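You operate a simulated robot arm through the tools that you are given. There is no shell and no other tool. Be economical: measure what you need, move in short steps, check, and stop when the job is done.

Carry out the task below with a simulated robot arm. There is one attempt and no reset: what you move stays moved.

Task
Thread winder A: orange clip through the guide eye and tension disc, into the catch.
Fine: main switch off while threading; then switch on and reset the fault.

Only the result counts: the job must be done as asked and must still hold three seconds after the hand-in. Knocking over, shifting, dropping, spilling or breaking anything else fails it.

Robot
A 7-joint arm with a two-finger parallel gripper on a trunk, on a base that drives. Base frame: it is fixed to the floor where the robot stands at the start and does not move with it; the origin is under the middle of the robot, x ahead of it, y to its left, z up. Readings come in mm, degrees, newtons and seconds.
With the tool pointing down near the work surface it reaches from about 480 to 920 mm from the robot's upright axis, wherever it stands. Its first joint turns from -115.0 to 115.0 degrees. Places, roughly: guide eye of winder a [500, 1200, 1100]; main switch of winder a [600, 100, 900]; orange clip [500, 1250, 1000]; tension disc of winder a [600, 1100, 1100]; winder A [800, 700, 800]; yarn catch of winder a [600, 900, 1100]. Payload 3.91 kg.
Tool frame: the origin (TCP) lies between the finger pads and is the grasp point; the fingertips stand 30 mm ahead of it; z points along the fingers, y is the line along which they close. Largest opening 110 mm; finger width 20, thickness 10; the body of the gripper, 48 by 112 mm, starts 55 mm behind the TCP.
Orientation is told as [roll, pitch, yaw] about the base's x, y, z axes, in that order, counted from this pose: with the fingers straight down and closing along the base's y, the tool's x points along the base's -x, its y along +y and its z along -z.

Tools
- The arm moves only by the tool play_rows. Its argument "motion" is a list of rows, each a list of 7 numbers: the shift along the base's x, y, z in mm, then the turn, a rotation vector about the base's x, y, z in degrees, then the gripper command, from -1 (fully open) to 1 (shut), values between in proportion. In form: [[x, y, z, ax, ay, az, gripper], ...]. A call has 1 to 8 rows; each row is the pose to reach, as a shift and turn from the pose commanded when the call began. A row lasts 0.2 s, in which the tool goes at most 50 mm and 8.6 degrees; a call with a longer step from one row to the next is refused whole, and so is a gripper value outside its range. Where a pose cannot be reached the arm comes as near as it can. A force on the tool above 40 N (or 10 N above the force at the start of the call, whichever is more), or a blocked arm, ends the call early, and 0.2 s more pass. Each finger travels about 153 mm/s and halts on what it meets, pressing with about 21 N; the grip force reading is that of the motor and also rises with nothing between the fingers. The clock runs only during rows and for 0.2 s after the last one: add rows that repeat a pose to give the fingers time. The reply holds the time, the measured pose of the TCP, the force on the tool along the base axes, the opening and the grip force, in the units named above and with some noise, with the torque about the TCP (base axes, N m) and any sound that the robot's microphone picked up.
- Cameras (640 x 400 px; columns grow to the right, rows downward): "scene" is now at [228.1, 194.9, 1560.2]; the picture's right is [-0.02, -1.00, 0.00], its down [-0.52, 0.01, -0.85] and it looks along [0.85, -0.02, -0.52] (base axes); focal length 214 px, centre (320, 200). "wrist" rides on the gripper at [72, 17, -103] in the tool frame; the picture's right is [-0.23, 0.97, 0.00], its down [-0.76, -0.18, -0.62] and it looks along [-0.61, -0.14, 0.78] (tool axes); focal length 222 px, centre (320, 200). There is no depth. A picture from a camera that has moved, and an enlarged one, comes with that camera's place and axes in the base frame and with its lens. The place of the scene camera against the robot may be out by one fixed shift of up to 25 mm in any direction.
- snapshot(camera): a new picture of that camera. The clock stands still meanwhile.
- lift_body(by): slides the trunk up (or, below 0, down) by that many mm; the arm and the scene camera ride with it, the base frame stays. It gives what a move gives, with no picture.
- base_move(legs): drives the robot by 1 to 6 legs, each [ahead, left, turn to the left] in mm, mm and degrees, along the robot's own axes; the way and the turn of a leg run together, so that a leg with both is an arc; at most 1500 mm and 180 degrees a leg. The arm and the cameras ride along, it lands a little off, and it stops where it bumps. It gives what a move gives.
- turn_head(pan, tilt): turns the head with the scene camera to pan (to the left, within 80 degrees either way) and tilt (down, from -29 to 69), counted from straight ahead of the robot. It gives what a move gives.
- close_up(camera, box): a new picture of the part [left, top, right, bottom] of that camera's present view, enlarged. The clock stands still meanwhile.
- job_done(): hands the job in; it is judged then, once.

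Go step by step. Nothing tells you exact positions but the pictures and the camera data: compare them with the known pose of the tool, close in by small moves and look again before you grip or let go. The budget is 120 turns and 90 pictures, counting those below and the enlarged ones. Unless the task says otherwise, let go and move clear before handing in, and close with one line.

The tools are called after "Emit:" as name(argument=value, ...) on one line, values as JSON. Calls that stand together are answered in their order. play_rows: Moves the arm, as the interface text tells. Its arguments: {"type":"object","properties":{"motion":{"type":"array","items":{"type":"array","items":{"type":"number"}}}},"required":["motion"]} The other tools are called the same way: lift_body (by) slides the trunk up or down; base_move (legs) drives the base; turn_head (pan, tilt) turns the head that bears the scene camera; snapshot (camera) takes a picture; close_up (camera, box) takes an enlarged picture of a part of a camera's view; job_done () hands the job in.

At the start:

```text
clock: 0.0
tcp_pos: [382.5, 291.2, 1324.8]
tcp_rot: [-0.1, 0.0, 0.0]
force: [0.6, -0.1, -0.5]
moment: [0.0, 0.05, 0.01]
grip_width: 110.0
gripper_force: 0.1
trunk travel left (down, up): [-875.0, 115.0]
robot x, y, heading: [2.7, 4.7, -0.0]
head pan, tilt: [-1.4, 31.3]
```

scene: 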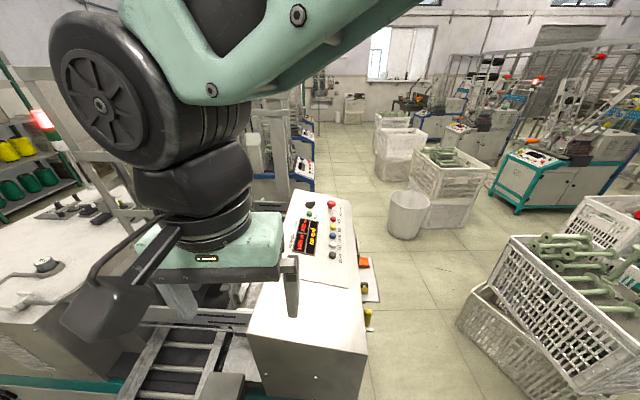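
wrist: 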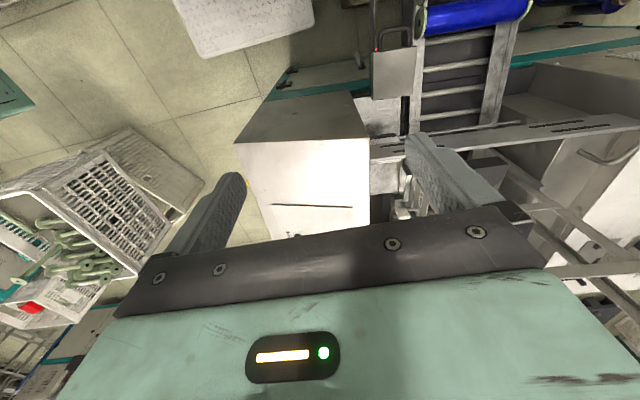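

I see the winder's control box ahead with a panel, and the arm hides the rest. I'll turn the head left to see the yarn path.

Emit:
turn_head(pan=50, tilt=25)

Emit:
snapshot(camera="scene")

Emit:
close_up(camera="scene", box=[200, 100, 520, 300])

```text
clock: 1.2
tcp_pos: [382.0, 292.1, 1325.0]
tcp_rot: [0.0, 0.0, 0.0]
force: [-0.7, 0.1, 0.1]
moment: [0.01, 0.05, 0.01]
grip_width: 110.3
gripper_force: 0.1
trunk travel left (down, up): [-875.0, 115.0]
robot x, y, heading: [1.4, -1.5, -0.0]
head pan, tilt: [50.0, 25.0]
```

```text
87 pictures are left
camera scene: at [197.5, 267.6, 1570.2], right [0.77, -0.64, 0.0], down [-0.27, -0.32, -0.91], along [0.58, 0.69, -0.42], focal length 214 px, centre (320, 200)
```

scene: 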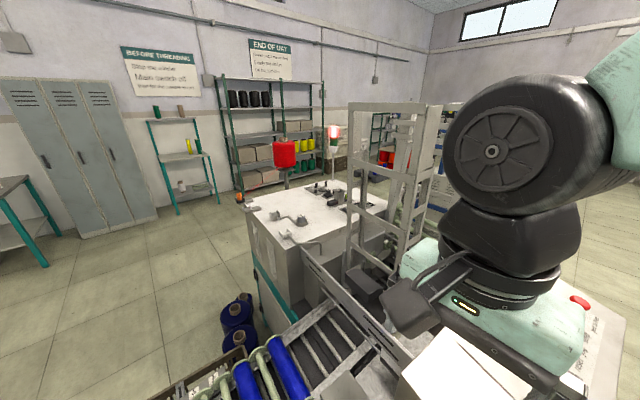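

```text
2.00 times, centred on (360, 200) of scene
camera zoom: at [197.5, 267.6, 1570.2], right [0.77, -0.64, 0.0], down [-0.27, -0.32, -0.91], along [0.58, 0.69, -0.42], focal length 429 px, centre (240, 200)
```

zoom: 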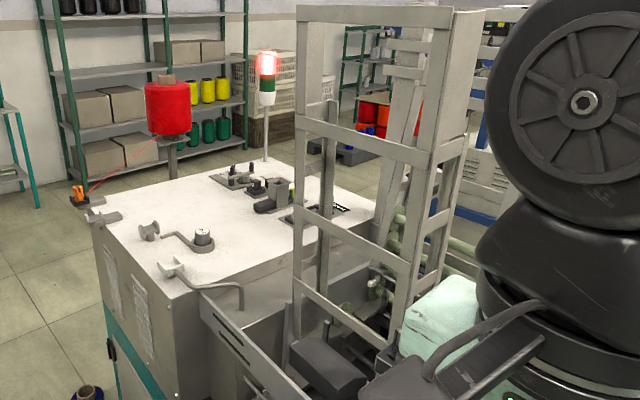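

The white table holds the orange clip (left edge, red yarn from the spool), plus several fittings. I'll read the wall signs and zoom in on the table.

Emit:
close_up(camera="scene", box=[110, 35, 300, 100])

Emit:
close_up(camera="scene", box=[230, 165, 350, 250])

Emit:
close_up(camera="scene", box=[290, 150, 410, 225])

```text
3.37 times, centred on (205, 68) of scene
camera zoom: at [197.5, 267.6, 1570.2], right [0.77, -0.64, 0.0], down [-0.27, -0.32, -0.91], along [0.58, 0.69, -0.42], focal length 722 px, centre (707, 646)
```

zoom: 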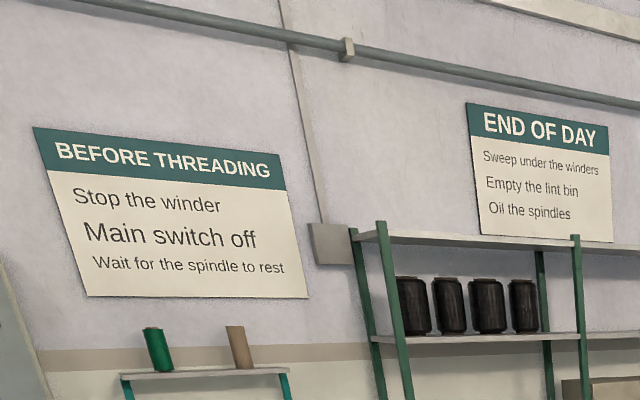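

```text
4.71 times, centred on (290, 208) of scene
camera zoom: at [197.5, 267.6, 1570.2], right [0.77, -0.64, 0.0], down [-0.27, -0.32, -0.91], along [0.58, 0.69, -0.42], focal length 1009 px, centre (461, 165)
```

zoom: 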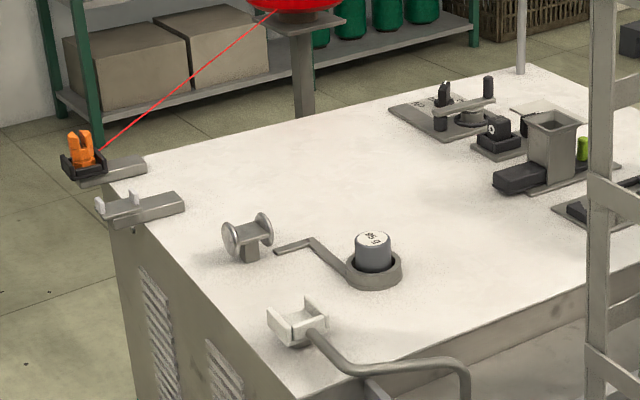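

```text
5.33 times, centred on (350, 188) of scene
camera zoom: at [197.5, 267.6, 1570.2], right [0.77, -0.64, 0.0], down [-0.27, -0.32, -0.91], along [0.58, 0.69, -0.42], focal length 1144 px, centre (160, 267)
```

zoom: 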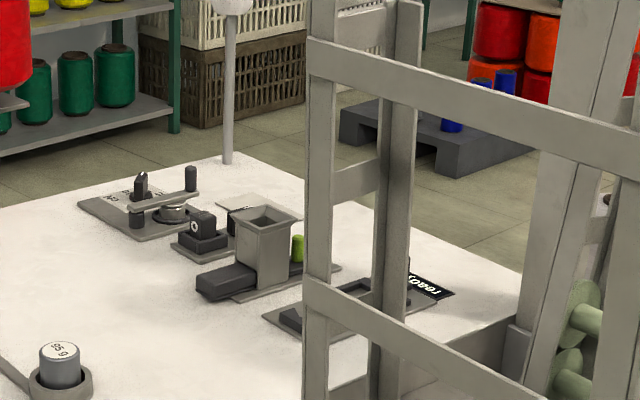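

Holder, fork (guide eye), disc pair and white U catch look identified. Now the control panel, looking for the main switch.

Emit:
turn_head(pan=0, tilt=45)

Emit:
snapshot(camera="scene")

Emit:
close_up(camera="scene", box=[260, 100, 420, 280])

```text
clock: 2.4
tcp_pos: [382.2, 292.5, 1324.7]
tcp_rot: [0.1, 0.0, 0.0]
force: [0.4, -0.8, -0.1]
moment: [-0.01, 0.04, 0.02]
grip_width: 110.0
gripper_force: 0.1
trunk travel left (down, up): [-875.0, 115.0]
robot x, y, heading: [0.0, -2.8, -0.1]
head pan, tilt: [0.0, 45.0]
```

```text
82 pictures are left
camera scene: at [219.6, 197.2, 1539.7], right [0.0, -1.0, 0.0], down [-0.71, 0.0, -0.71], along [0.71, 0.0, -0.71], focal length 214 px, centre (320, 200)
```

scene: 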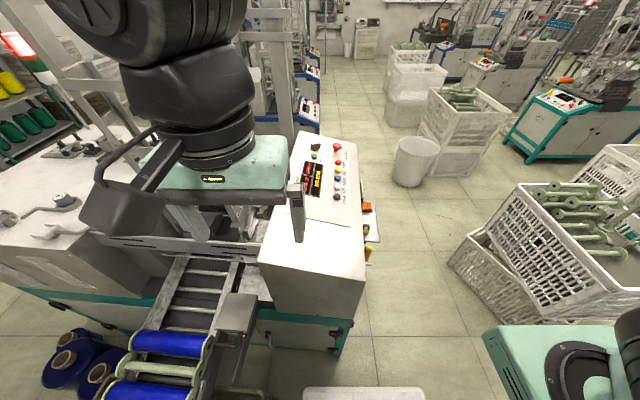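

```text
2.22 times, centred on (340, 190) of scene
camera zoom: at [219.6, 197.2, 1539.7], right [0.0, -1.0, 0.0], down [-0.71, 0.0, -0.71], along [0.71, 0.0, -0.71], focal length 477 px, centre (276, 222)
```

zoom: 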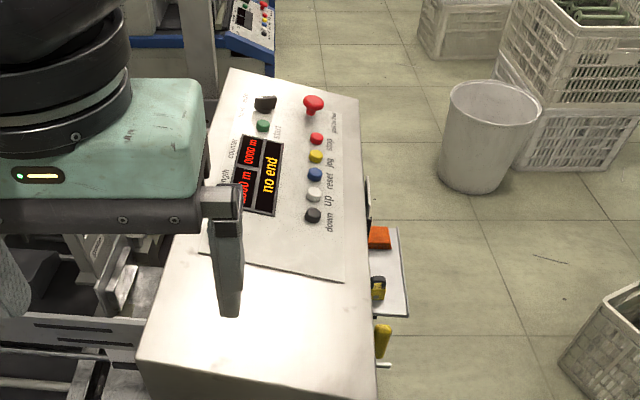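

The panel has start/stop/jog/reset/up/down, a black knob, and something on the right side. Zooming in to read labels.

Emit:
close_up(camera="scene", box=[305, 130, 365, 210])

Emit:
close_up(camera="scene", box=[345, 170, 395, 290])

```text
5.00 times, centred on (335, 170) of scene
camera zoom: at [219.6, 197.2, 1539.7], right [0.0, -1.0, 0.0], down [-0.71, 0.0, -0.71], along [0.71, 0.0, -0.71], focal length 1072 px, centre (245, 350)
```

zoom: 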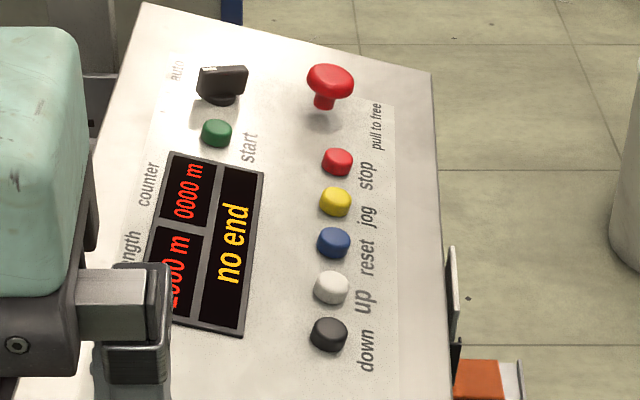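

```text
3.33 times, centred on (370, 230) of scene
camera zoom: at [219.6, 197.2, 1539.7], right [0.0, -1.0, 0.0], down [-0.71, 0.0, -0.71], along [0.71, 0.0, -0.71], focal length 715 px, centre (153, 100)
```

zoom: 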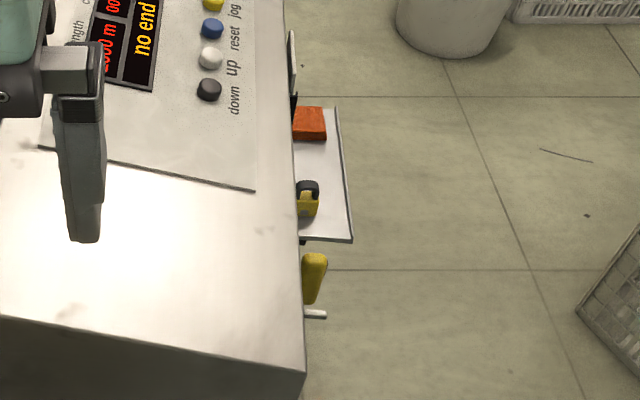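

The knob says "auto"; the main switch is likely on the box's right side. I'll drive right to view that side.

Emit:
base_move(legs=[[0, -450, 0]])

Emit:
turn_head(pan=45, tilt=40)

Emit:
snapshot(camera="scene")

Emit:
snapshot(camera="wrist")

```text
clock: 3.8
tcp_pos: [425.4, 211.6, 1324.5]
tcp_rot: [0.0, 0.0, -5.4]
force: [0.2, 0.5, 0.1]
moment: [0.0, 0.04, -0.01]
grip_width: 109.9
gripper_force: 0.0
trunk travel left (down, up): [-875.0, 115.0]
robot x, y, heading: [15.4, -42.3, -5.5]
head pan, tilt: [0.0, 45.0]
stopped in leg 1: the robot was blocked; the commanded pose is now the measured one
```

```text
clock: 4.9
tcp_pos: [426.1, 211.4, 1324.3]
tcp_rot: [0.0, 0.1, -5.5]
force: [0.0, -0.8, 0.8]
moment: [-0.02, 0.02, -0.03]
grip_width: 109.9
gripper_force: 0.1
trunk travel left (down, up): [-875.0, 115.0]
robot x, y, heading: [15.6, -41.4, -5.6]
head pan, tilt: [45.0, 40.0]
```

```text
78 pictures are left
camera scene: at [239.0, 193.5, 1546.9], right [0.64, -0.77, 0.0], down [-0.5, -0.41, -0.77], along [0.59, 0.49, -0.64], focal length 214 px, centre (320, 200)
```

scene: 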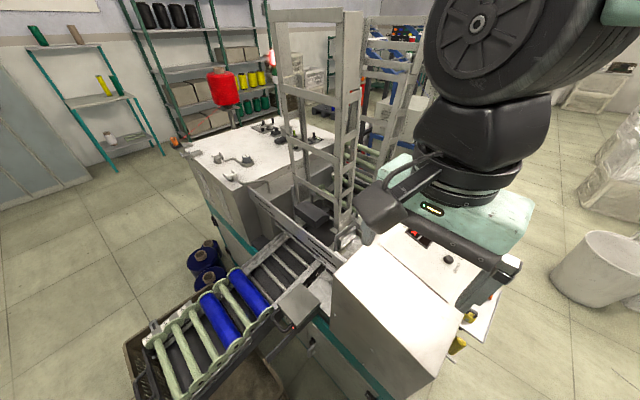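

```text
77 pictures are left
camera wrist: at [353.1, 235.5, 1428.3], right [0.32, 0.95, 0.0], down [0.74, -0.25, 0.62], along [0.59, -0.2, -0.78], focal length 222 px, centre (320, 200)
```

wrist: 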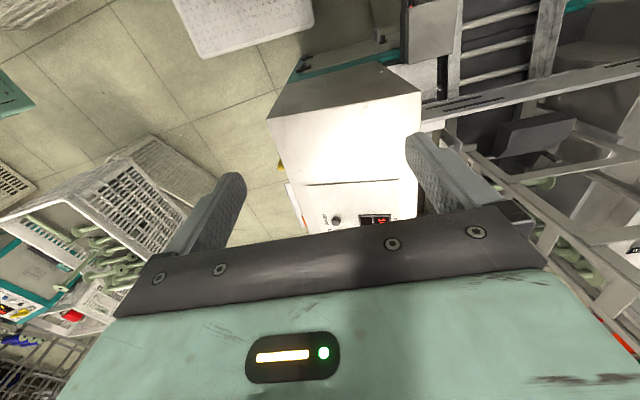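

Something blocked the base on its right; I'll look down and right to find it.

Emit:
turn_head(pan=-60, tilt=60)

Emit:
snapshot(camera="scene")

Emit:
turn_head(pan=5, tilt=69)

Emit:
snapshot(camera="scene")

```text
clock: 6.8
tcp_pos: [424.8, 211.1, 1325.1]
tcp_rot: [-0.1, 0.1, -5.4]
force: [-0.2, -0.9, -0.4]
moment: [0.01, -0.01, -0.01]
grip_width: 109.9
gripper_force: 0.1
trunk travel left (down, up): [-875.0, 115.0]
robot x, y, heading: [16.6, -44.9, -5.3]
head pan, tilt: [-60.0, 60.0]
```

```text
76 pictures are left
camera scene: at [201.3, 78.7, 1520.2], right [-0.91, -0.42, 0.0], down [-0.36, 0.79, -0.5], along [0.21, -0.45, -0.87], focal length 214 px, centre (320, 200)
```

scene: 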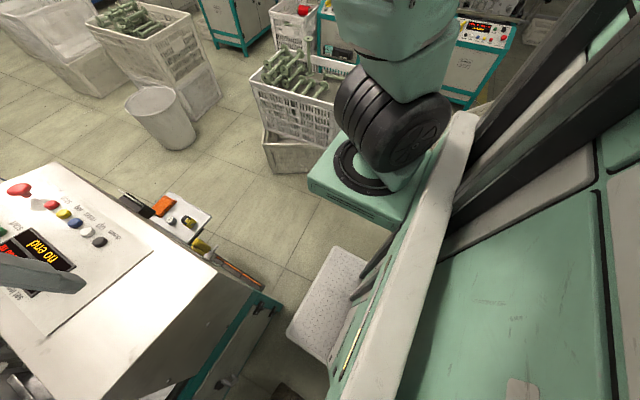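

```text
clock: 8.1
tcp_pos: [424.2, 211.5, 1323.7]
tcp_rot: [0.0, 0.0, -5.4]
force: [-0.1, 0.1, -0.7]
moment: [0.01, -0.01, 0.04]
grip_width: 110.0
gripper_force: 0.1
trunk travel left (down, up): [-875.0, 115.0]
robot x, y, heading: [17.9, -43.8, -5.3]
head pan, tilt: [5.0, 68.8]
```

```text
75 pictures are left
camera scene: at [229.4, 138.9, 1510.8], right [-0.01, -1.0, 0.0], down [-0.93, 0.01, -0.36], along [0.36, 0.0, -0.93], focal length 214 px, centre (320, 200)
```

scene: 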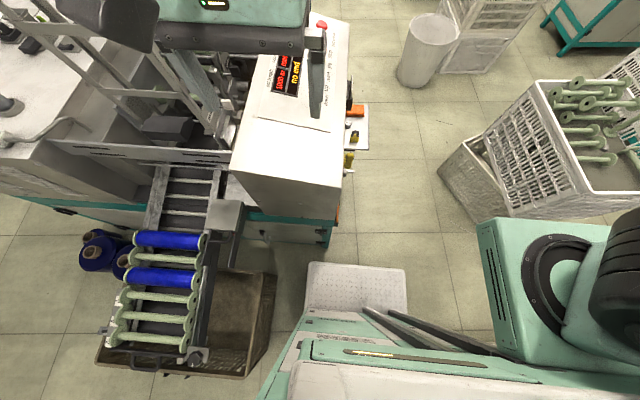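

The contact seems at the robot's right rear. Looking there.

Emit:
turn_head(pan=-80, tilt=40)

Emit:
snapshot(camera="scene")

Emit:
turn_head(pan=80, tilt=55)

Emit:
snapshot(camera="scene")

```text
clock: 9.7
tcp_pos: [424.5, 210.3, 1325.0]
tcp_rot: [0.0, 0.0, -5.4]
force: [0.4, 0.2, 0.0]
moment: [-0.01, -0.02, 0.0]
grip_width: 110.1
gripper_force: 0.0
trunk travel left (down, up): [-875.0, 115.0]
robot x, y, heading: [20.3, -46.3, -5.3]
head pan, tilt: [-80.0, 40.0]
```

```text
74 pictures are left
camera scene: at [180.4, 54.6, 1546.9], right [-1.0, -0.08, 0.0], down [-0.05, 0.64, -0.77], along [0.06, -0.76, -0.64], focal length 214 px, centre (320, 200)
```

scene: 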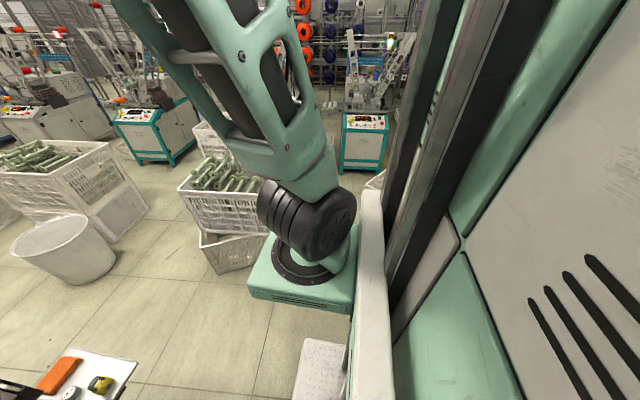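

```text
clock: 12.2
tcp_pos: [425.2, 211.8, 1324.2]
tcp_rot: [0.0, 0.0, -5.3]
force: [0.5, 0.2, -0.9]
moment: [0.0, 0.01, 0.0]
grip_width: 109.9
gripper_force: 0.0
trunk travel left (down, up): [-875.0, 115.0]
robot x, y, heading: [15.0, -43.1, -5.4]
head pan, tilt: [80.0, 55.0]
```

```text
73 pictures are left
camera scene: at [192.7, 208.8, 1526.3], right [0.96, -0.27, 0.0], down [-0.22, -0.79, -0.57], along [0.15, 0.55, -0.82], focal length 214 px, centre (320, 200)
```

scene: 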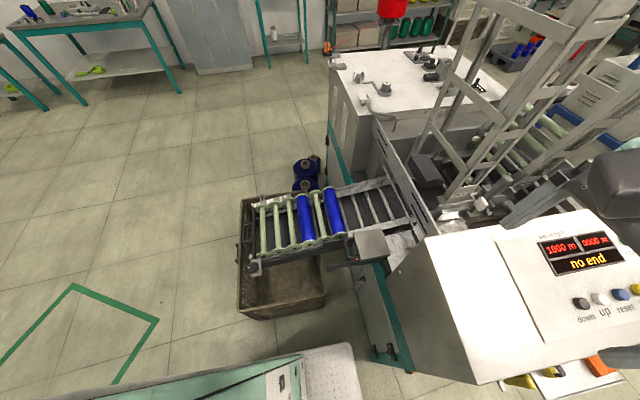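

The view right rear is hidden by the robot's own body. I'll go forward a bit, turn right, and look there.

Emit:
base_move(legs=[[60, 20, 0], [0, 0, -40]])

Emit:
turn_head(pan=-80, tilt=35)

Emit:
snapshot(camera="scene")

```text
clock: 14.2
tcp_pos: [517.3, 121.8, 1324.6]
tcp_rot: [0.0, 0.0, -20.7]
force: [-1.8, -0.3, 0.6]
moment: [0.02, 0.04, -0.02]
grip_width: 110.1
gripper_force: 0.1
trunk travel left (down, up): [-875.0, 115.0]
robot x, y, heading: [56.0, -15.6, -20.8]
head pan, tilt: [80.0, 55.0]
stopped in leg 2: the robot was blocked; the commanded pose is now the measured one
```

```text
clock: 16.7
tcp_pos: [517.6, 122.1, 1323.9]
tcp_rot: [0.0, 0.1, -20.7]
force: [0.3, -0.7, 1.1]
moment: [0.03, -0.02, -0.02]
grip_width: 110.0
gripper_force: 0.1
trunk travel left (down, up): [-875.0, 115.0]
robot x, y, heading: [53.1, -16.5, -20.6]
head pan, tilt: [-80.0, 35.0]
```

```text
72 pictures are left
camera scene: at [241.7, 32.0, 1554.5], right [-0.98, 0.19, 0.0], down [0.11, 0.56, -0.82], along [-0.15, -0.8, -0.57], focal length 214 px, centre (320, 200)
```

scene: 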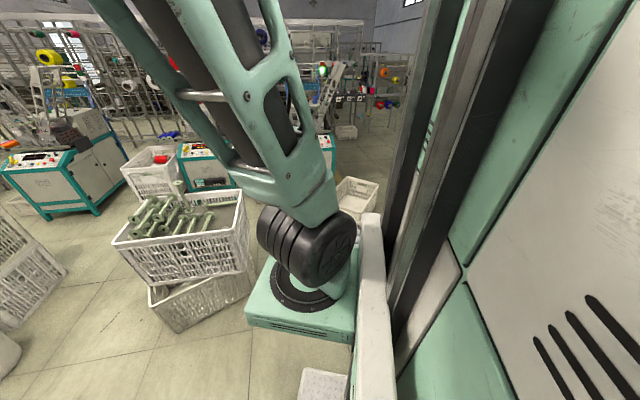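

Blocked again when turning right. I'll check the base's front-left corner against the bin and cabinet.

Emit:
turn_head(pan=40, tilt=69)

Emit:
snapshot(camera="scene")

Emit:
snapshot(camera="wrist")

```text
clock: 18.7
tcp_pos: [517.1, 122.6, 1324.9]
tcp_rot: [0.0, 0.1, -20.8]
force: [-0.5, 0.6, -0.2]
moment: [0.03, 0.0, -0.01]
grip_width: 110.0
gripper_force: 0.0
trunk travel left (down, up): [-875.0, 115.0]
robot x, y, heading: [56.5, -16.4, -20.7]
head pan, tilt: [40.0, 68.8]
```

```text
71 pictures are left
camera scene: at [310.9, 136.9, 1510.8], right [0.33, -0.94, 0.0], down [-0.88, -0.31, -0.36], along [0.34, 0.12, -0.93], focal length 214 px, centre (320, 200)
```

scene: 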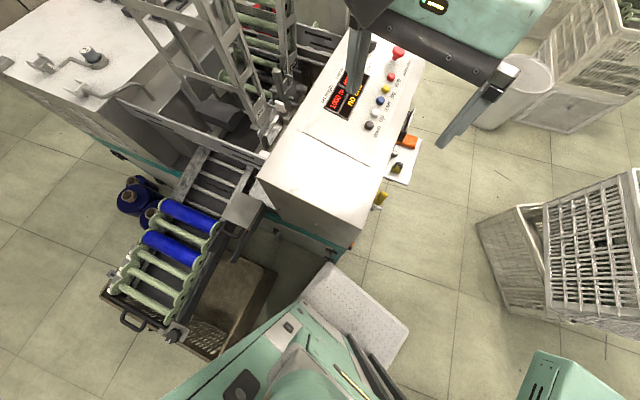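

```text
70 pictures are left
camera wrist: at [454.3, 164.7, 1428.5], right [0.56, 0.83, 0.0], down [0.65, -0.44, 0.62], along [0.52, -0.35, -0.78], focal length 222 px, centre (320, 200)
```

wrist: 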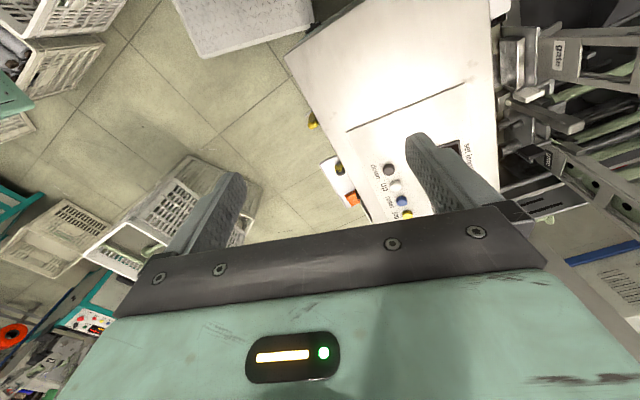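

Nothing obviously touches in front, so the obstacle is probably at the rear right. The yellow item at about (575, 50, 940) on the box's side fits the main switch; I'll zoom in on it.

Emit:
close_up(camera="scene", box=[360, 120, 440, 230])

Emit:
close_up(camera="scene", box=[90, 230, 420, 400])

```text
3.64 times, centred on (400, 175) of scene
camera zoom: at [310.9, 136.9, 1510.8], right [0.33, -0.94, 0.0], down [-0.88, -0.31, -0.36], along [0.34, 0.12, -0.93], focal length 780 px, centre (29, 291)
```

zoom: 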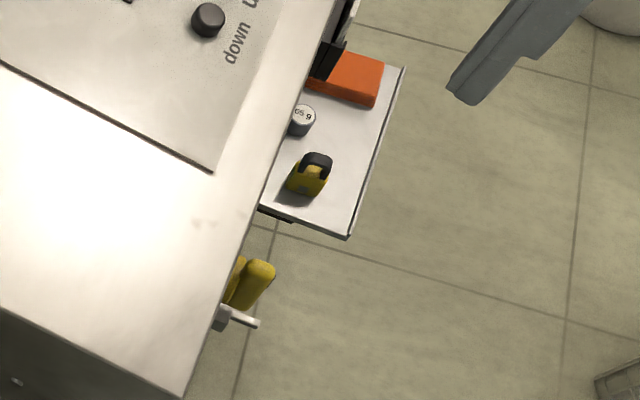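

```text
1.94 times, centred on (255, 315) of scene
camera zoom: at [310.9, 136.9, 1510.8], right [0.33, -0.94, 0.0], down [-0.88, -0.31, -0.36], along [0.34, 0.12, -0.93], focal length 416 px, centre (446, -23)
```

zoom: 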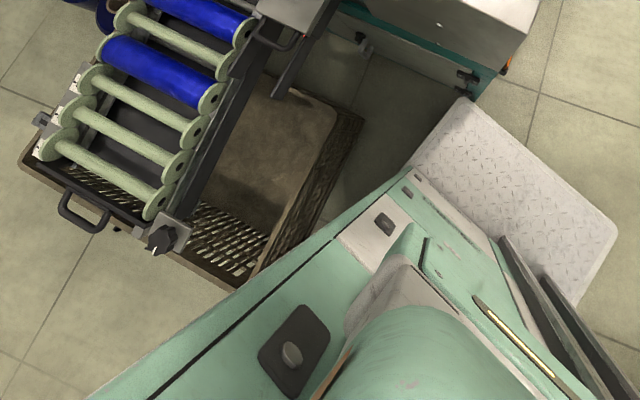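

The yellow lever on the box's side is likely the main switch. I'll bring the gripper around to the right, pointing at that face, to view it with the wrist camera.

Emit:
play_rows(motion=[[0, -49, 0, 0, 0, 7, -1], [0, -98, 0, 0, 0, 14, -1], [0, -147, 0, 0, 0, 20.7, -1], [0, -196, 0, 0, 0, 20.7, -1], [0, -245, 0, 0, 0, 20.7, -1], [0, -292, 0, 0, 0, 20.7, -1]])

Emit:
play_rows(motion=[[0, 0, 0, 8.5, 0, 0, -1], [0, 0, 0, 17, 0, 0, -1], [0, 0, 0, 25.5, 0, 0, -1], [0, 0, 0, 34, 0, 0, -1], [0, 0, -20, 42.5, 0, 0, -1], [0, 0, -40, 51, 0, 0, -1], [0, 0, -60, 59.5, 0, 0, -1], [0, 0, -80, 68, 0, 0, -1]])

Emit:
snapshot(camera="wrist")

```text
clock: 20.1
tcp_pos: [517.4, -168.2, 1323.7]
tcp_rot: [0.0, -0.1, 0.0]
force: [0.5, -1.1, -0.2]
moment: [-0.04, -0.03, 0.03]
grip_width: 109.9
gripper_force: 0.1
trunk travel left (down, up): [-875.0, 115.0]
robot x, y, heading: [53.0, -13.7, -20.8]
head pan, tilt: [40.0, 68.8]
```

```text
clock: 21.9
tcp_pos: [518.1, -168.5, 1245.8]
tcp_rot: [68.2, 0.0, -0.1]
force: [0.0, 0.7, 0.0]
moment: [-0.02, -0.03, 0.0]
grip_width: 110.0
gripper_force: 0.0
trunk travel left (down, up): [-875.0, 115.0]
robot x, y, heading: [53.1, -15.9, -20.9]
head pan, tilt: [40.0, 68.8]
```

```text
67 pictures are left
camera wrist: at [442.9, -257.0, 1299.2], right [0.23, 0.36, 0.9], down [0.76, -0.65, 0.07], along [0.61, 0.67, -0.42], focal length 222 px, centre (320, 200)
```

wrist: 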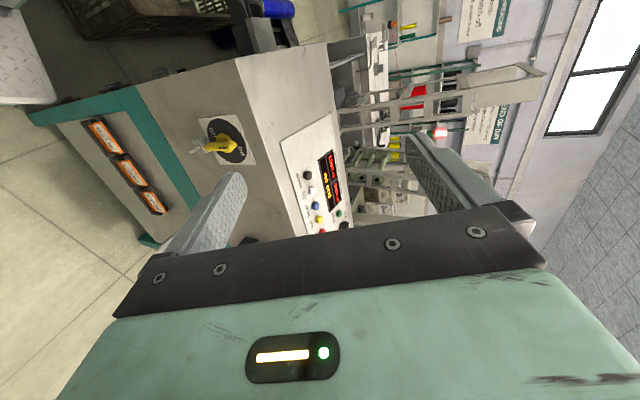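

Great view: a yellow rotary switch on a square plate on the side. Zooming.

Emit:
close_up(camera="wrist", box=[160, 90, 290, 180])

```text
4.44 times, centred on (225, 135) of wrist
camera zoom: at [442.9, -257.0, 1299.2], right [0.23, 0.36, 0.9], down [0.76, -0.65, 0.07], along [0.61, 0.67, -0.42], focal length 987 px, centre (742, 489)
```

zoom: 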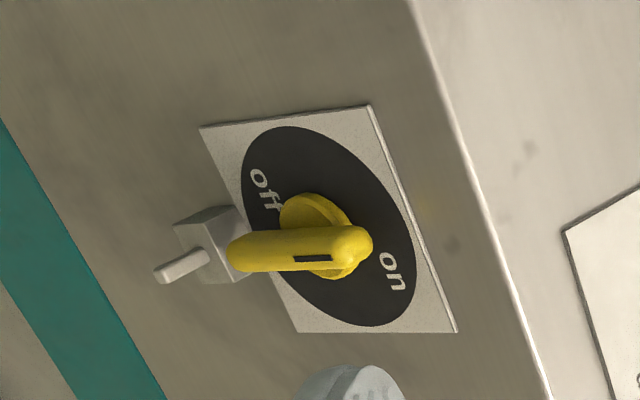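

The handle looks vertical, with "off" and "on" marks and a small block below. I'll finish turning the tool to horizontal and come lower for a square-on look.

Emit:
play_rows(motion=[[4, 0, -45, 8, 0, 0, -1], [8, 0, -90, 16, 0, 0, -1], [14, 0, -135, 22, 0, 0, -1], [20, 0, -180, 22, 0, 0, -1], [26, 0, -225, 22, 0, 0, -1], [30, 0, -270, 22, 0, 0, -1], [34, 5, -315, 22, 0, 0, -1], [34, 8, -322, 22, 0, 0, -1]])

Emit:
snapshot(camera="wrist")

Emit:
close_up(camera="wrist", box=[250, 80, 380, 170])

```text
clock: 23.7
tcp_pos: [551.3, -162.5, 920.6]
tcp_rot: [90.1, -0.1, 0.0]
force: [-0.5, -0.2, 1.8]
moment: [0.01, 0.02, -0.01]
grip_width: 110.1
gripper_force: 0.0
trunk travel left (down, up): [-875.0, 115.0]
robot x, y, heading: [50.3, -14.9, -21.0]
head pan, tilt: [40.0, 68.8]
```

```text
65 pictures are left
camera wrist: at [476.8, -263.8, 938.6], right [0.23, 0.0, 0.97], down [0.76, -0.62, -0.18], along [0.61, 0.78, -0.14], focal length 222 px, centre (320, 200)
```

wrist: 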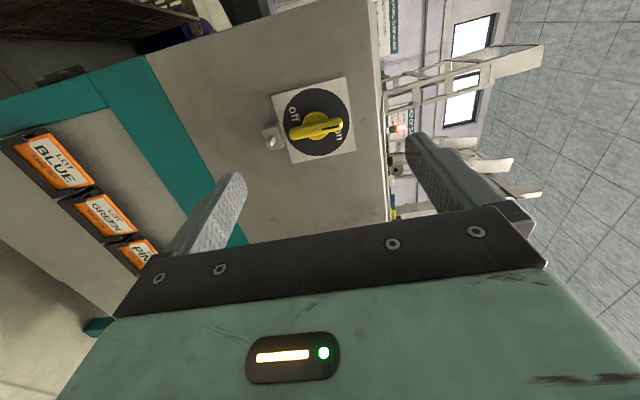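

```text
4.44 times, centred on (315, 125) of wrist
camera zoom: at [476.8, -263.8, 938.6], right [0.23, 0.0, 0.97], down [0.76, -0.62, -0.18], along [0.61, 0.78, -0.14], focal length 987 px, centre (342, 533)
```

zoom: 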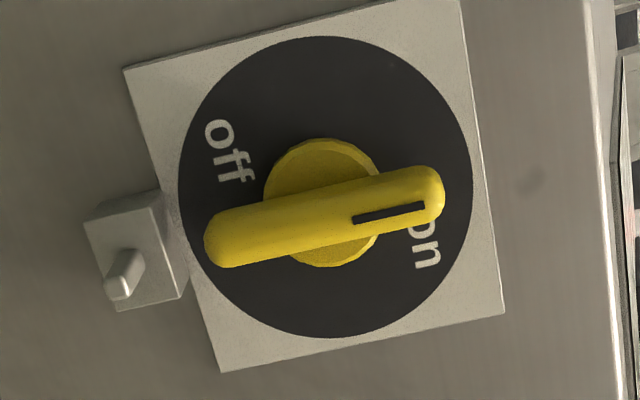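

The handle points up at "on"; "off" is a quarter turn to the left. Handle centre ≈ (595, 55, 906). I'll turn the gripper so it closes along x and align it.

Emit:
play_rows(motion=[[6, 0, -2, 0, 8.5, 0, -0.5], [12, 0, -4, 0, 17, 0, -0.2], [18, 0, -6, 0, 25.5, 0, -0.2], [24, 0, -8, 0, 34, 0, -0.2], [30, 0, -10, 0, 42.5, 0, -0.2], [36, 0, -12, 0, 51, 0, -0.2], [40, 0, -14, 0, 59.5, 0, -0.2], [44, 0, -15, 0, 68, 0, -0.2]])

Emit:
play_rows(motion=[[0, 0, 0, 0, 8, 0, -0.2], [0, 0, 0, 0, 16, 0, -0.2], [0, 40, 0, 0, 22, 0, -0.2], [0, 80, 0, 0, 22, 0, -0.2], [0, 110, 0, 0, 22, 0, -0.2]])

Emit:
snapshot(camera="wrist")

```text
clock: 25.5
tcp_pos: [596.3, -161.5, 908.6]
tcp_rot: [90.0, 68.2, 0.0]
force: [-0.4, 0.2, -0.6]
moment: [0.03, 0.01, -0.02]
grip_width: 65.9
gripper_force: 0.1
trunk travel left (down, up): [-875.0, 115.0]
robot x, y, heading: [56.4, -14.7, -21.0]
head pan, tilt: [40.0, 68.8]
```

```text
clock: 26.7
tcp_pos: [596.1, -49.6, 908.6]
tcp_rot: [-85.0, 90.0, -175.0]
force: [0.4, -0.1, -0.3]
moment: [0.01, 0.01, 0.01]
grip_width: 66.1
gripper_force: 0.1
trunk travel left (down, up): [-875.0, 115.0]
robot x, y, heading: [55.1, -14.4, -20.9]
head pan, tilt: [40.0, 68.8]
```

```text
63 pictures are left
camera wrist: at [611.4, -151.9, 981.6], right [0.97, 0.0, -0.23], down [-0.18, -0.62, -0.76], along [-0.14, 0.78, -0.61], focal length 222 px, centre (320, 200)
```

wrist: 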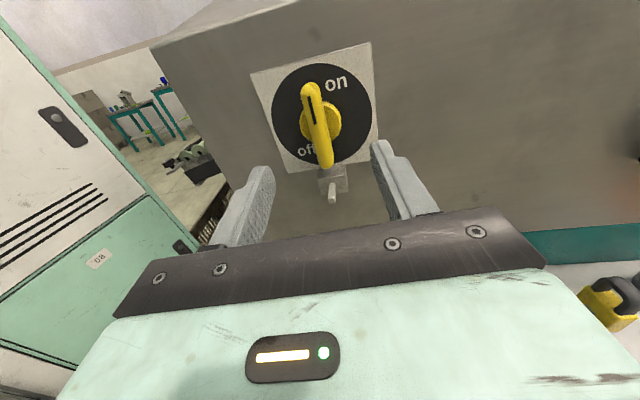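

The handle sits centred between the fingers. Advancing so the fingertips straddle the bar.

Emit:
play_rows(motion=[[-1, 35, -2, 0, 0, 0, -0.2], [-2, 60, -2, 0, 0, 0, -0.2], [-2, 76, -2, 0, 0, 0, -0.2]])

Emit:
close_up(camera="wrist", box=[200, 60, 440, 240])

```text
clock: 27.5
tcp_pos: [593.6, 26.4, 904.3]
tcp_rot: [-68.5, 89.9, -158.6]
force: [-0.3, 0.4, 0.0]
moment: [0.03, 0.0, -0.01]
grip_width: 65.8
gripper_force: 0.0
trunk travel left (down, up): [-875.0, 115.0]
robot x, y, heading: [56.4, -13.9, -20.8]
head pan, tilt: [40.0, 68.8]
```

```text
2.22 times, centred on (320, 150) of wrist
camera zoom: at [609.3, -77.0, 978.1], right [0.97, 0.0, -0.23], down [-0.18, -0.62, -0.76], along [-0.14, 0.78, -0.61], focal length 494 px, centre (320, 311)
```

zoom: 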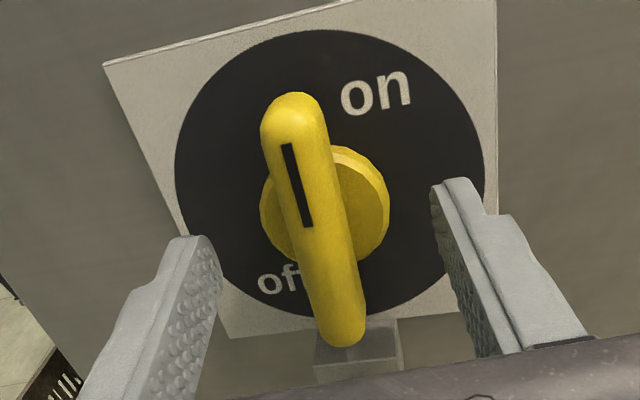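

Advancing 8 mm more, then closing on the handle.

Emit:
play_rows(motion=[[1, 8, 2, 0, 0, 0, -0.2], [1, 8, 2, 0, 0, 0, 0.3], [1, 8, 2, 0, 0, 0, 1], [1, 8, 2, 0, 0, 0, 1], [1, 8, 2, 0, 0, 0, 1]])

Emit:
close_up(camera="wrist", box=[200, 60, 440, 240])

```text
clock: 28.5
tcp_pos: [599.8, 32.7, 908.3]
tcp_rot: [18.0, 89.8, -72.6]
force: [5.8, 9.5, -6.4]
moment: [-0.35, -0.02, -1.34]
grip_width: 30.3
gripper_force: 44.6
trunk travel left (down, up): [-875.0, 115.0]
robot x, y, heading: [55.4, -16.7, -20.8]
head pan, tilt: [40.0, 68.8]
stopped in row 5: the force on the tool passed its limit at 42 N (the readings are from after the stop); the commanded pose is now the measured one
```

```text
2.22 times, centred on (320, 150) of wrist
camera zoom: at [614.7, -70.0, 980.5], right [0.97, -0.01, -0.23], down [-0.18, -0.62, -0.76], along [-0.13, 0.78, -0.61], focal length 494 px, centre (320, 311)
```

zoom: 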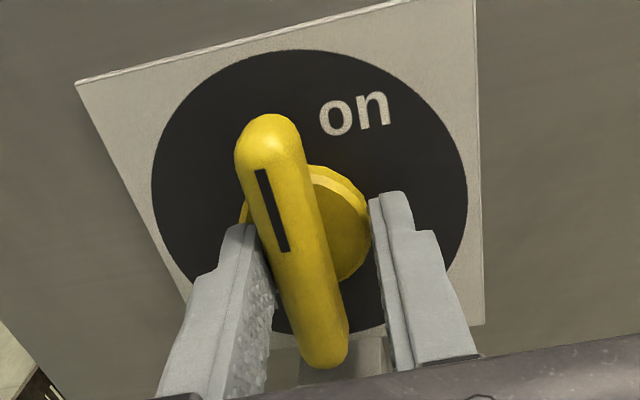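

The fingers clamped on the round boss (centre x≈600). I'll open, back off 9 mm, and close on the bar alone.

Emit:
play_rows(motion=[[0, 0, 0, 0, 0, 0, 0.2], [0, -9, 0, 0, 0, 0, 0.2], [-2, -9, 0, 0, 0, 0, 0.4], [-2, -9, 0, 0, 0, 0, 0.7], [-2, -9, 0, 0, 0, 0, 0.8], [-2, -9, 0, 0, 0, 0, 0.85]])

Emit:
close_up(camera="wrist", box=[200, 60, 440, 240])

```text
clock: 29.9
tcp_pos: [594.6, 24.7, 907.2]
tcp_rot: [52.4, 89.9, -37.9]
force: [-22.1, -2.2, -3.0]
moment: [0.18, 0.01, 0.42]
grip_width: 19.3
gripper_force: 10.9
trunk travel left (down, up): [-875.0, 115.0]
robot x, y, heading: [56.0, -17.9, -20.7]
head pan, tilt: [40.0, 68.8]
```

```text
2.22 times, centred on (320, 150) of wrist
camera zoom: at [609.9, -79.2, 981.0], right [0.97, -0.01, -0.23], down [-0.18, -0.62, -0.76], along [-0.14, 0.78, -0.61], focal length 494 px, centre (320, 311)
```

zoom: 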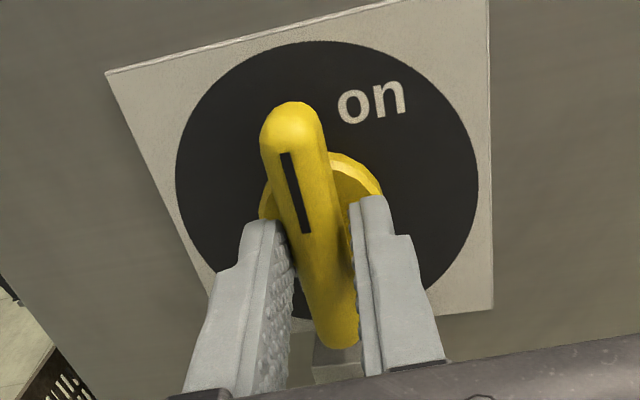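

Now on the bar, with the centre at about x = 593. I'll recentre, grip, and turn the handle counter-clockwise toward the left.

Emit:
play_rows(motion=[[-4.5, -9, -2, 0, 0, 0, 0.9], [-4.5, -9, -2, 0, 0, 0, 1], [-4.5, -9, -2, 0, -6, 0, 1], [-4.5, -9, -2, 0, -12, 0, 1], [-4.5, -9, -2, 0, -18, 0, 1]])

```text
clock: 31.1
tcp_pos: [591.3, 15.2, 906.7]
tcp_rot: [90.8, 71.8, 0.1]
force: [-5.3, 11.8, 12.8]
moment: [-0.21, 0.12, -0.18]
grip_width: 16.0
gripper_force: 44.7
trunk travel left (down, up): [-875.0, 115.0]
robot x, y, heading: [58.4, -12.1, -20.7]
head pan, tilt: [40.0, 68.8]
```

It turns with low torque. Let me check the handle.

Emit:
close_up(camera="wrist", box=[200, 60, 440, 240])

```text
2.22 times, centred on (320, 150) of wrist
camera zoom: at [583.5, -87.7, 981.3], right [1.0, -0.01, 0.09], down [0.06, -0.62, -0.78], along [0.06, 0.78, -0.62], focal length 494 px, centre (320, 311)
```

zoom: 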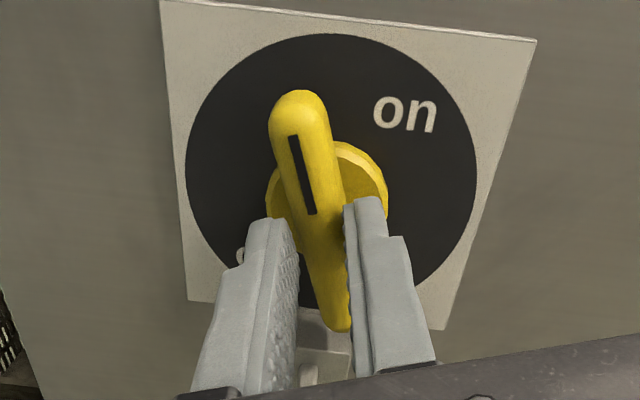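

The handle is following. Continuing the turn.

Emit:
play_rows(motion=[[0, 5, 1, 0, -8.5, 0, 1], [0, 5, 1, 0, -17, 0, 1], [0, 5, 1, 0, -25.5, 0, 1], [0, 5, 1, 0, -34, 0, 1], [0, 5, 1, 0, -42.5, 0, 1], [0, 5, 1, 0, -51, 0, 1]])

Emit:
close_up(camera="wrist", box=[200, 60, 440, 240])

```text
clock: 32.3
tcp_pos: [593.4, 16.6, 905.6]
tcp_rot: [88.7, 30.0, 0.0]
force: [-6.8, 2.2, -6.7]
moment: [0.28, -0.1, 0.56]
grip_width: 15.8
gripper_force: 45.3
trunk travel left (down, up): [-875.0, 115.0]
robot x, y, heading: [56.6, -14.8, -21.0]
head pan, tilt: [40.0, 68.8]
heard: click
stopped in row 6: the force on the tool passed its limit at 43 N (the readings are from after the stop); the commanded pose is now the measured one
```

```text
2.22 times, centred on (320, 150) of wrist
camera zoom: at [539.1, -85.3, 958.8], right [0.68, 0.02, 0.73], down [0.58, -0.63, -0.52], along [0.45, 0.78, -0.44], focal length 494 px, centre (320, 311)
```

zoom: 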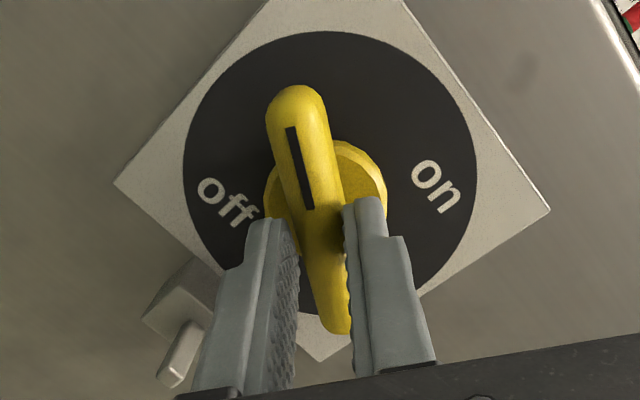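

A click was heard at about 60°. I'll try a little further to see whether that is the end stop.

Emit:
play_rows(motion=[[0, 0, 0, 0, -5, 0, 1], [0, 0, 0, 0, -10, 0, 1], [0, 0, 0, 0, -16, 0, 1], [0, 0, 0, 0, -22, 0, 1]])

Emit:
close_up(camera="wrist", box=[200, 60, 440, 240])

```text
clock: 32.9
tcp_pos: [594.6, 16.1, 907.2]
tcp_rot: [87.3, 20.6, 0.6]
force: [-4.2, 11.9, -9.5]
moment: [-0.14, -0.11, 0.04]
grip_width: 16.2
gripper_force: 45.6
trunk travel left (down, up): [-875.0, 115.0]
robot x, y, heading: [52.7, -11.4, -20.8]
head pan, tilt: [40.0, 68.8]
stopped in row 2: the force on the tool passed its limit at 45 N (the readings are from after the stop); the commanded pose is now the measured one
```

```text
2.22 times, centred on (320, 150) of wrist
camera zoom: at [534.1, -86.0, 952.3], right [0.55, 0.05, 0.83], down [0.67, -0.62, -0.41], along [0.5, 0.78, -0.38], focal length 494 px, centre (320, 311)
```

zoom: 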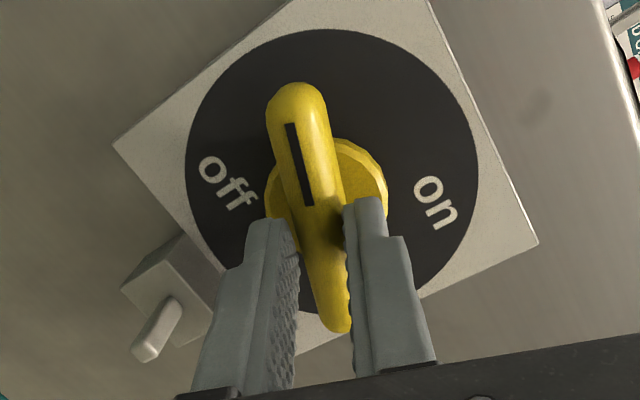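

It still turns. The limit is tripped by side load, so I'll continue in small chunks.

Emit:
play_rows(motion=[[0, 0, 0, 0, -4, 0, 1], [0, 0, 0, 0, -8, 0, 1], [0, 0, 0, 0, -12, 0, 1]])

Emit:
play_rows(motion=[[0, 0, 0, 0, -4, 0, 1], [0, 0, 0, 0, -8, 0, 1], [0, 0, 0, 0, -12, 0, 1]])

Emit:
close_up(camera="wrist", box=[200, 60, 440, 240])

```text
clock: 33.5
tcp_pos: [595.9, 16.5, 906.6]
tcp_rot: [86.3, 13.2, 1.2]
force: [-3.7, 11.3, -11.1]
moment: [-0.18, -0.13, -0.37]
grip_width: 15.8
gripper_force: 45.1
trunk travel left (down, up): [-875.0, 115.0]
robot x, y, heading: [56.0, -17.3, -20.6]
head pan, tilt: [40.0, 68.8]
stopped in row 2: the force on the tool passed its limit at 42 N (the readings are from after the stop); the commanded pose is now the measured one
```

```text
clock: 34.1
tcp_pos: [595.9, 15.3, 907.9]
tcp_rot: [85.1, 4.2, 2.2]
force: [-2.1, 12.2, -9.4]
moment: [-0.1, -0.06, -0.42]
grip_width: 16.2
gripper_force: 45.0
trunk travel left (down, up): [-875.0, 115.0]
robot x, y, heading: [52.4, -15.3, -20.5]
head pan, tilt: [40.0, 68.8]
stopped in row 3: the force on the tool passed its limit at 43 N (the readings are from after the stop); the commanded pose is now the measured one
```

```text
2.22 times, centred on (320, 150) of wrist
camera zoom: at [528.7, -88.4, 939.1], right [0.3, 0.1, 0.95], down [0.77, -0.61, -0.18], along [0.56, 0.79, -0.25], focal length 494 px, centre (320, 311)
```

zoom: 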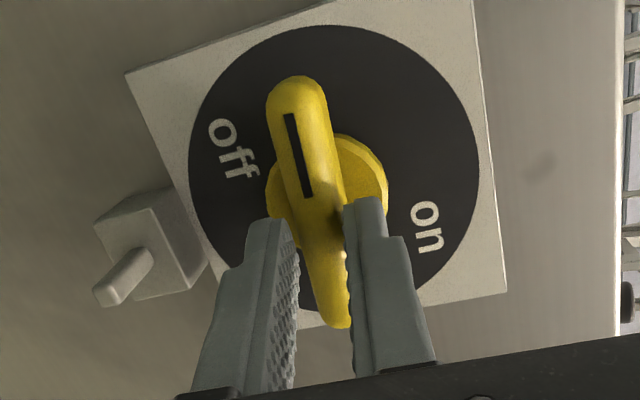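

The handle is nearly horizontal, pointing left. I'll give it a last few degrees, then open, back off and check.

Emit:
play_rows(motion=[[0, 0, 0, 0, -4, 0, 1], [0, 0, 0, 0, -7, 0, 1]])

Emit:
play_rows(motion=[[0, 0, 0, 0, 0, 0, -0.3], [0, 0, 0, 0, 0, 0, -0.3], [0, -40, 0, 0, 0, 0, -0.3], [0, -90, 0, 0, 0, 0, -0.3], [0, -130, 0, 0, 0, 0, -0.3]])

Emit:
snapshot(camera="wrist")

Emit:
snapshot(camera="scene")

```text
clock: 34.8
tcp_pos: [597.5, 14.1, 907.7]
tcp_rot: [83.7, -2.9, 2.9]
force: [-2.8, 12.4, -11.0]
moment: [-0.14, 1.01, -0.74]
grip_width: 17.2
gripper_force: 44.8
trunk travel left (down, up): [-875.0, 115.0]
robot x, y, heading: [52.2, -13.4, -20.5]
head pan, tilt: [40.0, 68.8]
stopped in row 2: the force on the tool passed its limit at 42 N (the readings are from after the stop); the commanded pose is now the measured one
```

```text
clock: 36.0
tcp_pos: [597.4, -113.6, 909.0]
tcp_rot: [84.1, -2.8, 2.8]
force: [0.2, 0.8, -0.4]
moment: [0.03, 0.05, 0.02]
grip_width: 71.4
gripper_force: 0.1
trunk travel left (down, up): [-875.0, 115.0]
robot x, y, heading: [57.8, -14.6, -20.6]
head pan, tilt: [40.0, 68.8]
```

```text
55 pictures are left
camera wrist: at [527.1, -218.2, 933.3], right [0.17, 0.11, 0.98], down [0.8, -0.6, -0.08], along [0.58, 0.79, -0.19], focal length 222 px, centre (320, 200)
```

wrist: 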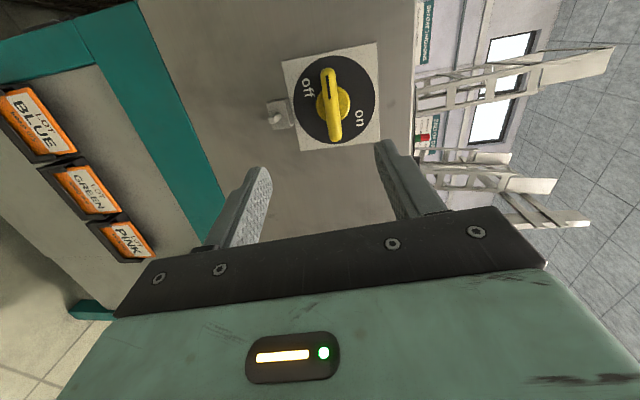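

```text
54 pictures are left
camera scene: at [309.9, 138.1, 1510.7], right [0.33, -0.94, 0.0], down [-0.88, -0.31, -0.36], along [0.34, 0.12, -0.93], focal length 214 px, centre (320, 200)
```

scene: 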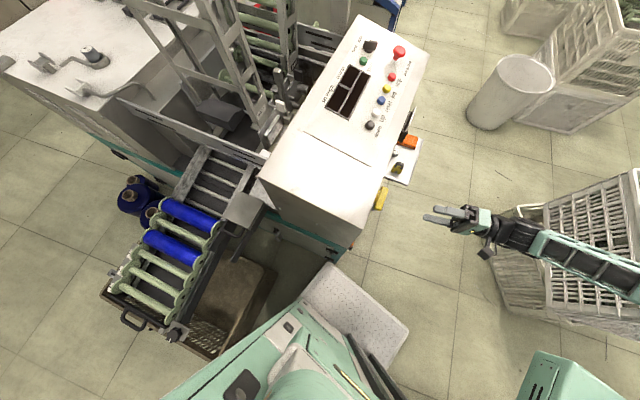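

The display went dark, so the main switch is off. Next I raise the arm clear and return the tool to pointing down before driving.

Emit:
play_rows(motion=[[0, -40, 40, 0, 0, 0, -0.3], [0, -50, 90, 0, 0, 0, -1], [-10, -50, 140, -8, 2, -2, -1], [-30, -50, 190, -16, 3, -3, -1], [-50, -50, 240, -24, 3, -3, -1], [-70, -40, 290, -32, 3, -3, -1], [-90, -30, 330, -40, 3, -3, -1], [-110, -20, 370, -48, 3, -3, -1]])

Emit:
play_rows(motion=[[-10, 10, 20, -8, 0, 0, -1], [-20, 20, 40, -16, 0, 0, -1], [-30, 30, 50, -24, 0, 0, -1], [-40, 40, 50, -32, 0, 0, -1], [-50, 40, 50, -36, 0, 0, -1]])

Emit:
base_move(legs=[[0, 0, 20]])

Emit:
turn_head(pan=80, tilt=65)

Emit:
snapshot(camera="scene")

```text
refused: row 1 steps farther than a row can; nothing moved
```

```text
clock: 37.2
tcp_pos: [547.2, -75.3, 958.3]
tcp_rot: [48.0, -0.6, 4.0]
force: [0.2, -0.7, -0.3]
moment: [0.06, -0.02, 0.01]
grip_width: 109.9
gripper_force: 0.1
trunk travel left (down, up): [-875.0, 115.0]
robot x, y, heading: [53.2, -13.0, -20.7]
head pan, tilt: [40.0, 68.8]
```

```text
clock: 38.4
tcp_pos: [549.7, 16.9, 960.7]
tcp_rot: [47.9, -0.7, 15.6]
force: [-2.0, -13.4, 2.1]
moment: [0.56, -0.04, 0.28]
grip_width: 106.7
gripper_force: 0.0
trunk travel left (down, up): [-875.0, 115.0]
robot x, y, heading: [55.4, -11.2, -9.4]
head pan, tilt: [40.0, 68.8]
stopped in leg 1: the force on the tool passed its limit at 144 N (the readings are from after the stop); the commanded pose is now the measured one
```

```text
clock: 39.4
tcp_pos: [550.2, 16.8, 960.3]
tcp_rot: [47.9, -0.7, 15.6]
force: [-3.3, -19.5, 4.7]
moment: [0.79, -0.06, 0.39]
grip_width: 105.3
gripper_force: 0.0
trunk travel left (down, up): [-875.0, 115.0]
robot x, y, heading: [57.2, -15.0, -9.2]
head pan, tilt: [80.0, 65.0]
```

```text
53 pictures are left
camera scene: at [244.7, 212.9, 1514.9], right [0.94, -0.33, 0.0], down [-0.3, -0.85, -0.42], along [0.14, 0.4, -0.91], focal length 214 px, centre (320, 200)
```

scene: 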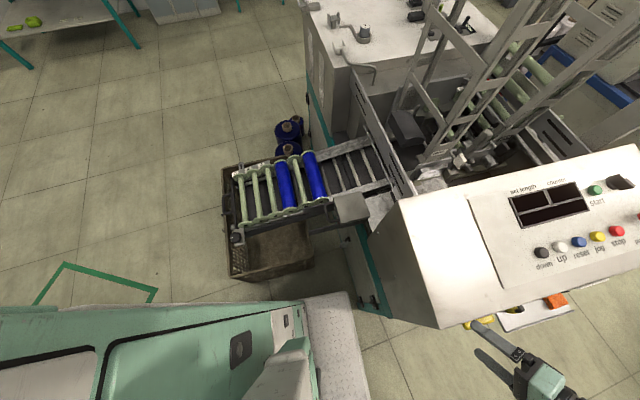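

A refused row made the later turn bring the fingers against the box side. I'll first back off straight along -y, and chain nothing more onto it.

Emit:
play_rows(motion=[[0, -15, 0, 0, 0, 0, -1], [0, -55, 0, 0, 0, 0, -1], [0, -100, 10, 0, 0, 0, -1], [0, -145, 20, 0, 0, 0, -1]])

Emit:
snapshot(camera="wrist")

```text
clock: 40.4
tcp_pos: [551.2, -127.3, 981.3]
tcp_rot: [48.0, -0.8, 15.7]
force: [0.9, 1.1, -0.1]
moment: [0.02, 0.02, -0.01]
grip_width: 109.9
gripper_force: 0.0
trunk travel left (down, up): [-875.0, 115.0]
robot x, y, heading: [52.0, -17.1, -9.1]
head pan, tilt: [80.0, 65.0]
```

```text
52 pictures are left
camera wrist: at [496.6, -208.7, 1061.6], right [0.03, 0.69, 0.73], down [0.89, -0.36, 0.29], along [0.46, 0.63, -0.62], focal length 222 px, centre (320, 200)
```

wrist: 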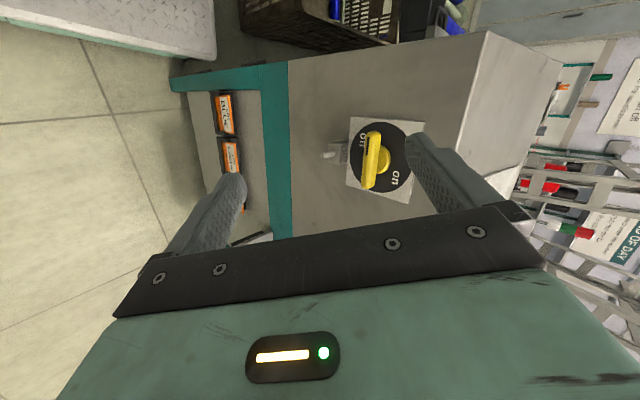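

The switch is intact and still off. Raising the arm and turning the tool down.

Emit:
play_rows(motion=[[0, 0, 44, 0, 0, 0, -1], [0, 0, 88, 0, 0, 0, -1], [0, 0, 132, -8, 0, 0, -1], [-10, 0, 176, -16, 0, 0, -1], [-20, 0, 220, -24, 0, 0, -1], [-30, 0, 264, -32, 0, 0, -1], [-40, 0, 308, -40, 0, 0, -1], [-50, 0, 350, -48, 0, 0, -1]])

```text
clock: 42.2
tcp_pos: [500.4, -125.7, 1333.0]
tcp_rot: [1.1, 11.1, 11.1]
force: [0.7, -1.5, -0.5]
moment: [0.02, 0.02, 0.0]
grip_width: 109.8
gripper_force: 0.0
trunk travel left (down, up): [-875.0, 115.0]
robot x, y, heading: [57.3, -13.7, -8.9]
head pan, tilt: [80.0, 65.0]
```

Arm is clear. I'll straighten the robot, then back up a little to test for the rear obstacle.

Emit:
base_move(legs=[[0, 0, 9], [-60, 40, 0]])

```text
clock: 43.9
tcp_pos: [451.5, -13.1, 1332.9]
tcp_rot: [1.2, 10.9, 20.3]
force: [-0.6, 0.4, -0.9]
moment: [0.04, 0.04, 0.01]
grip_width: 110.2
gripper_force: 0.0
trunk travel left (down, up): [-875.0, 115.0]
robot x, y, heading: [-6.8, 29.0, 0.1]
head pan, tilt: [80.0, 65.0]
```

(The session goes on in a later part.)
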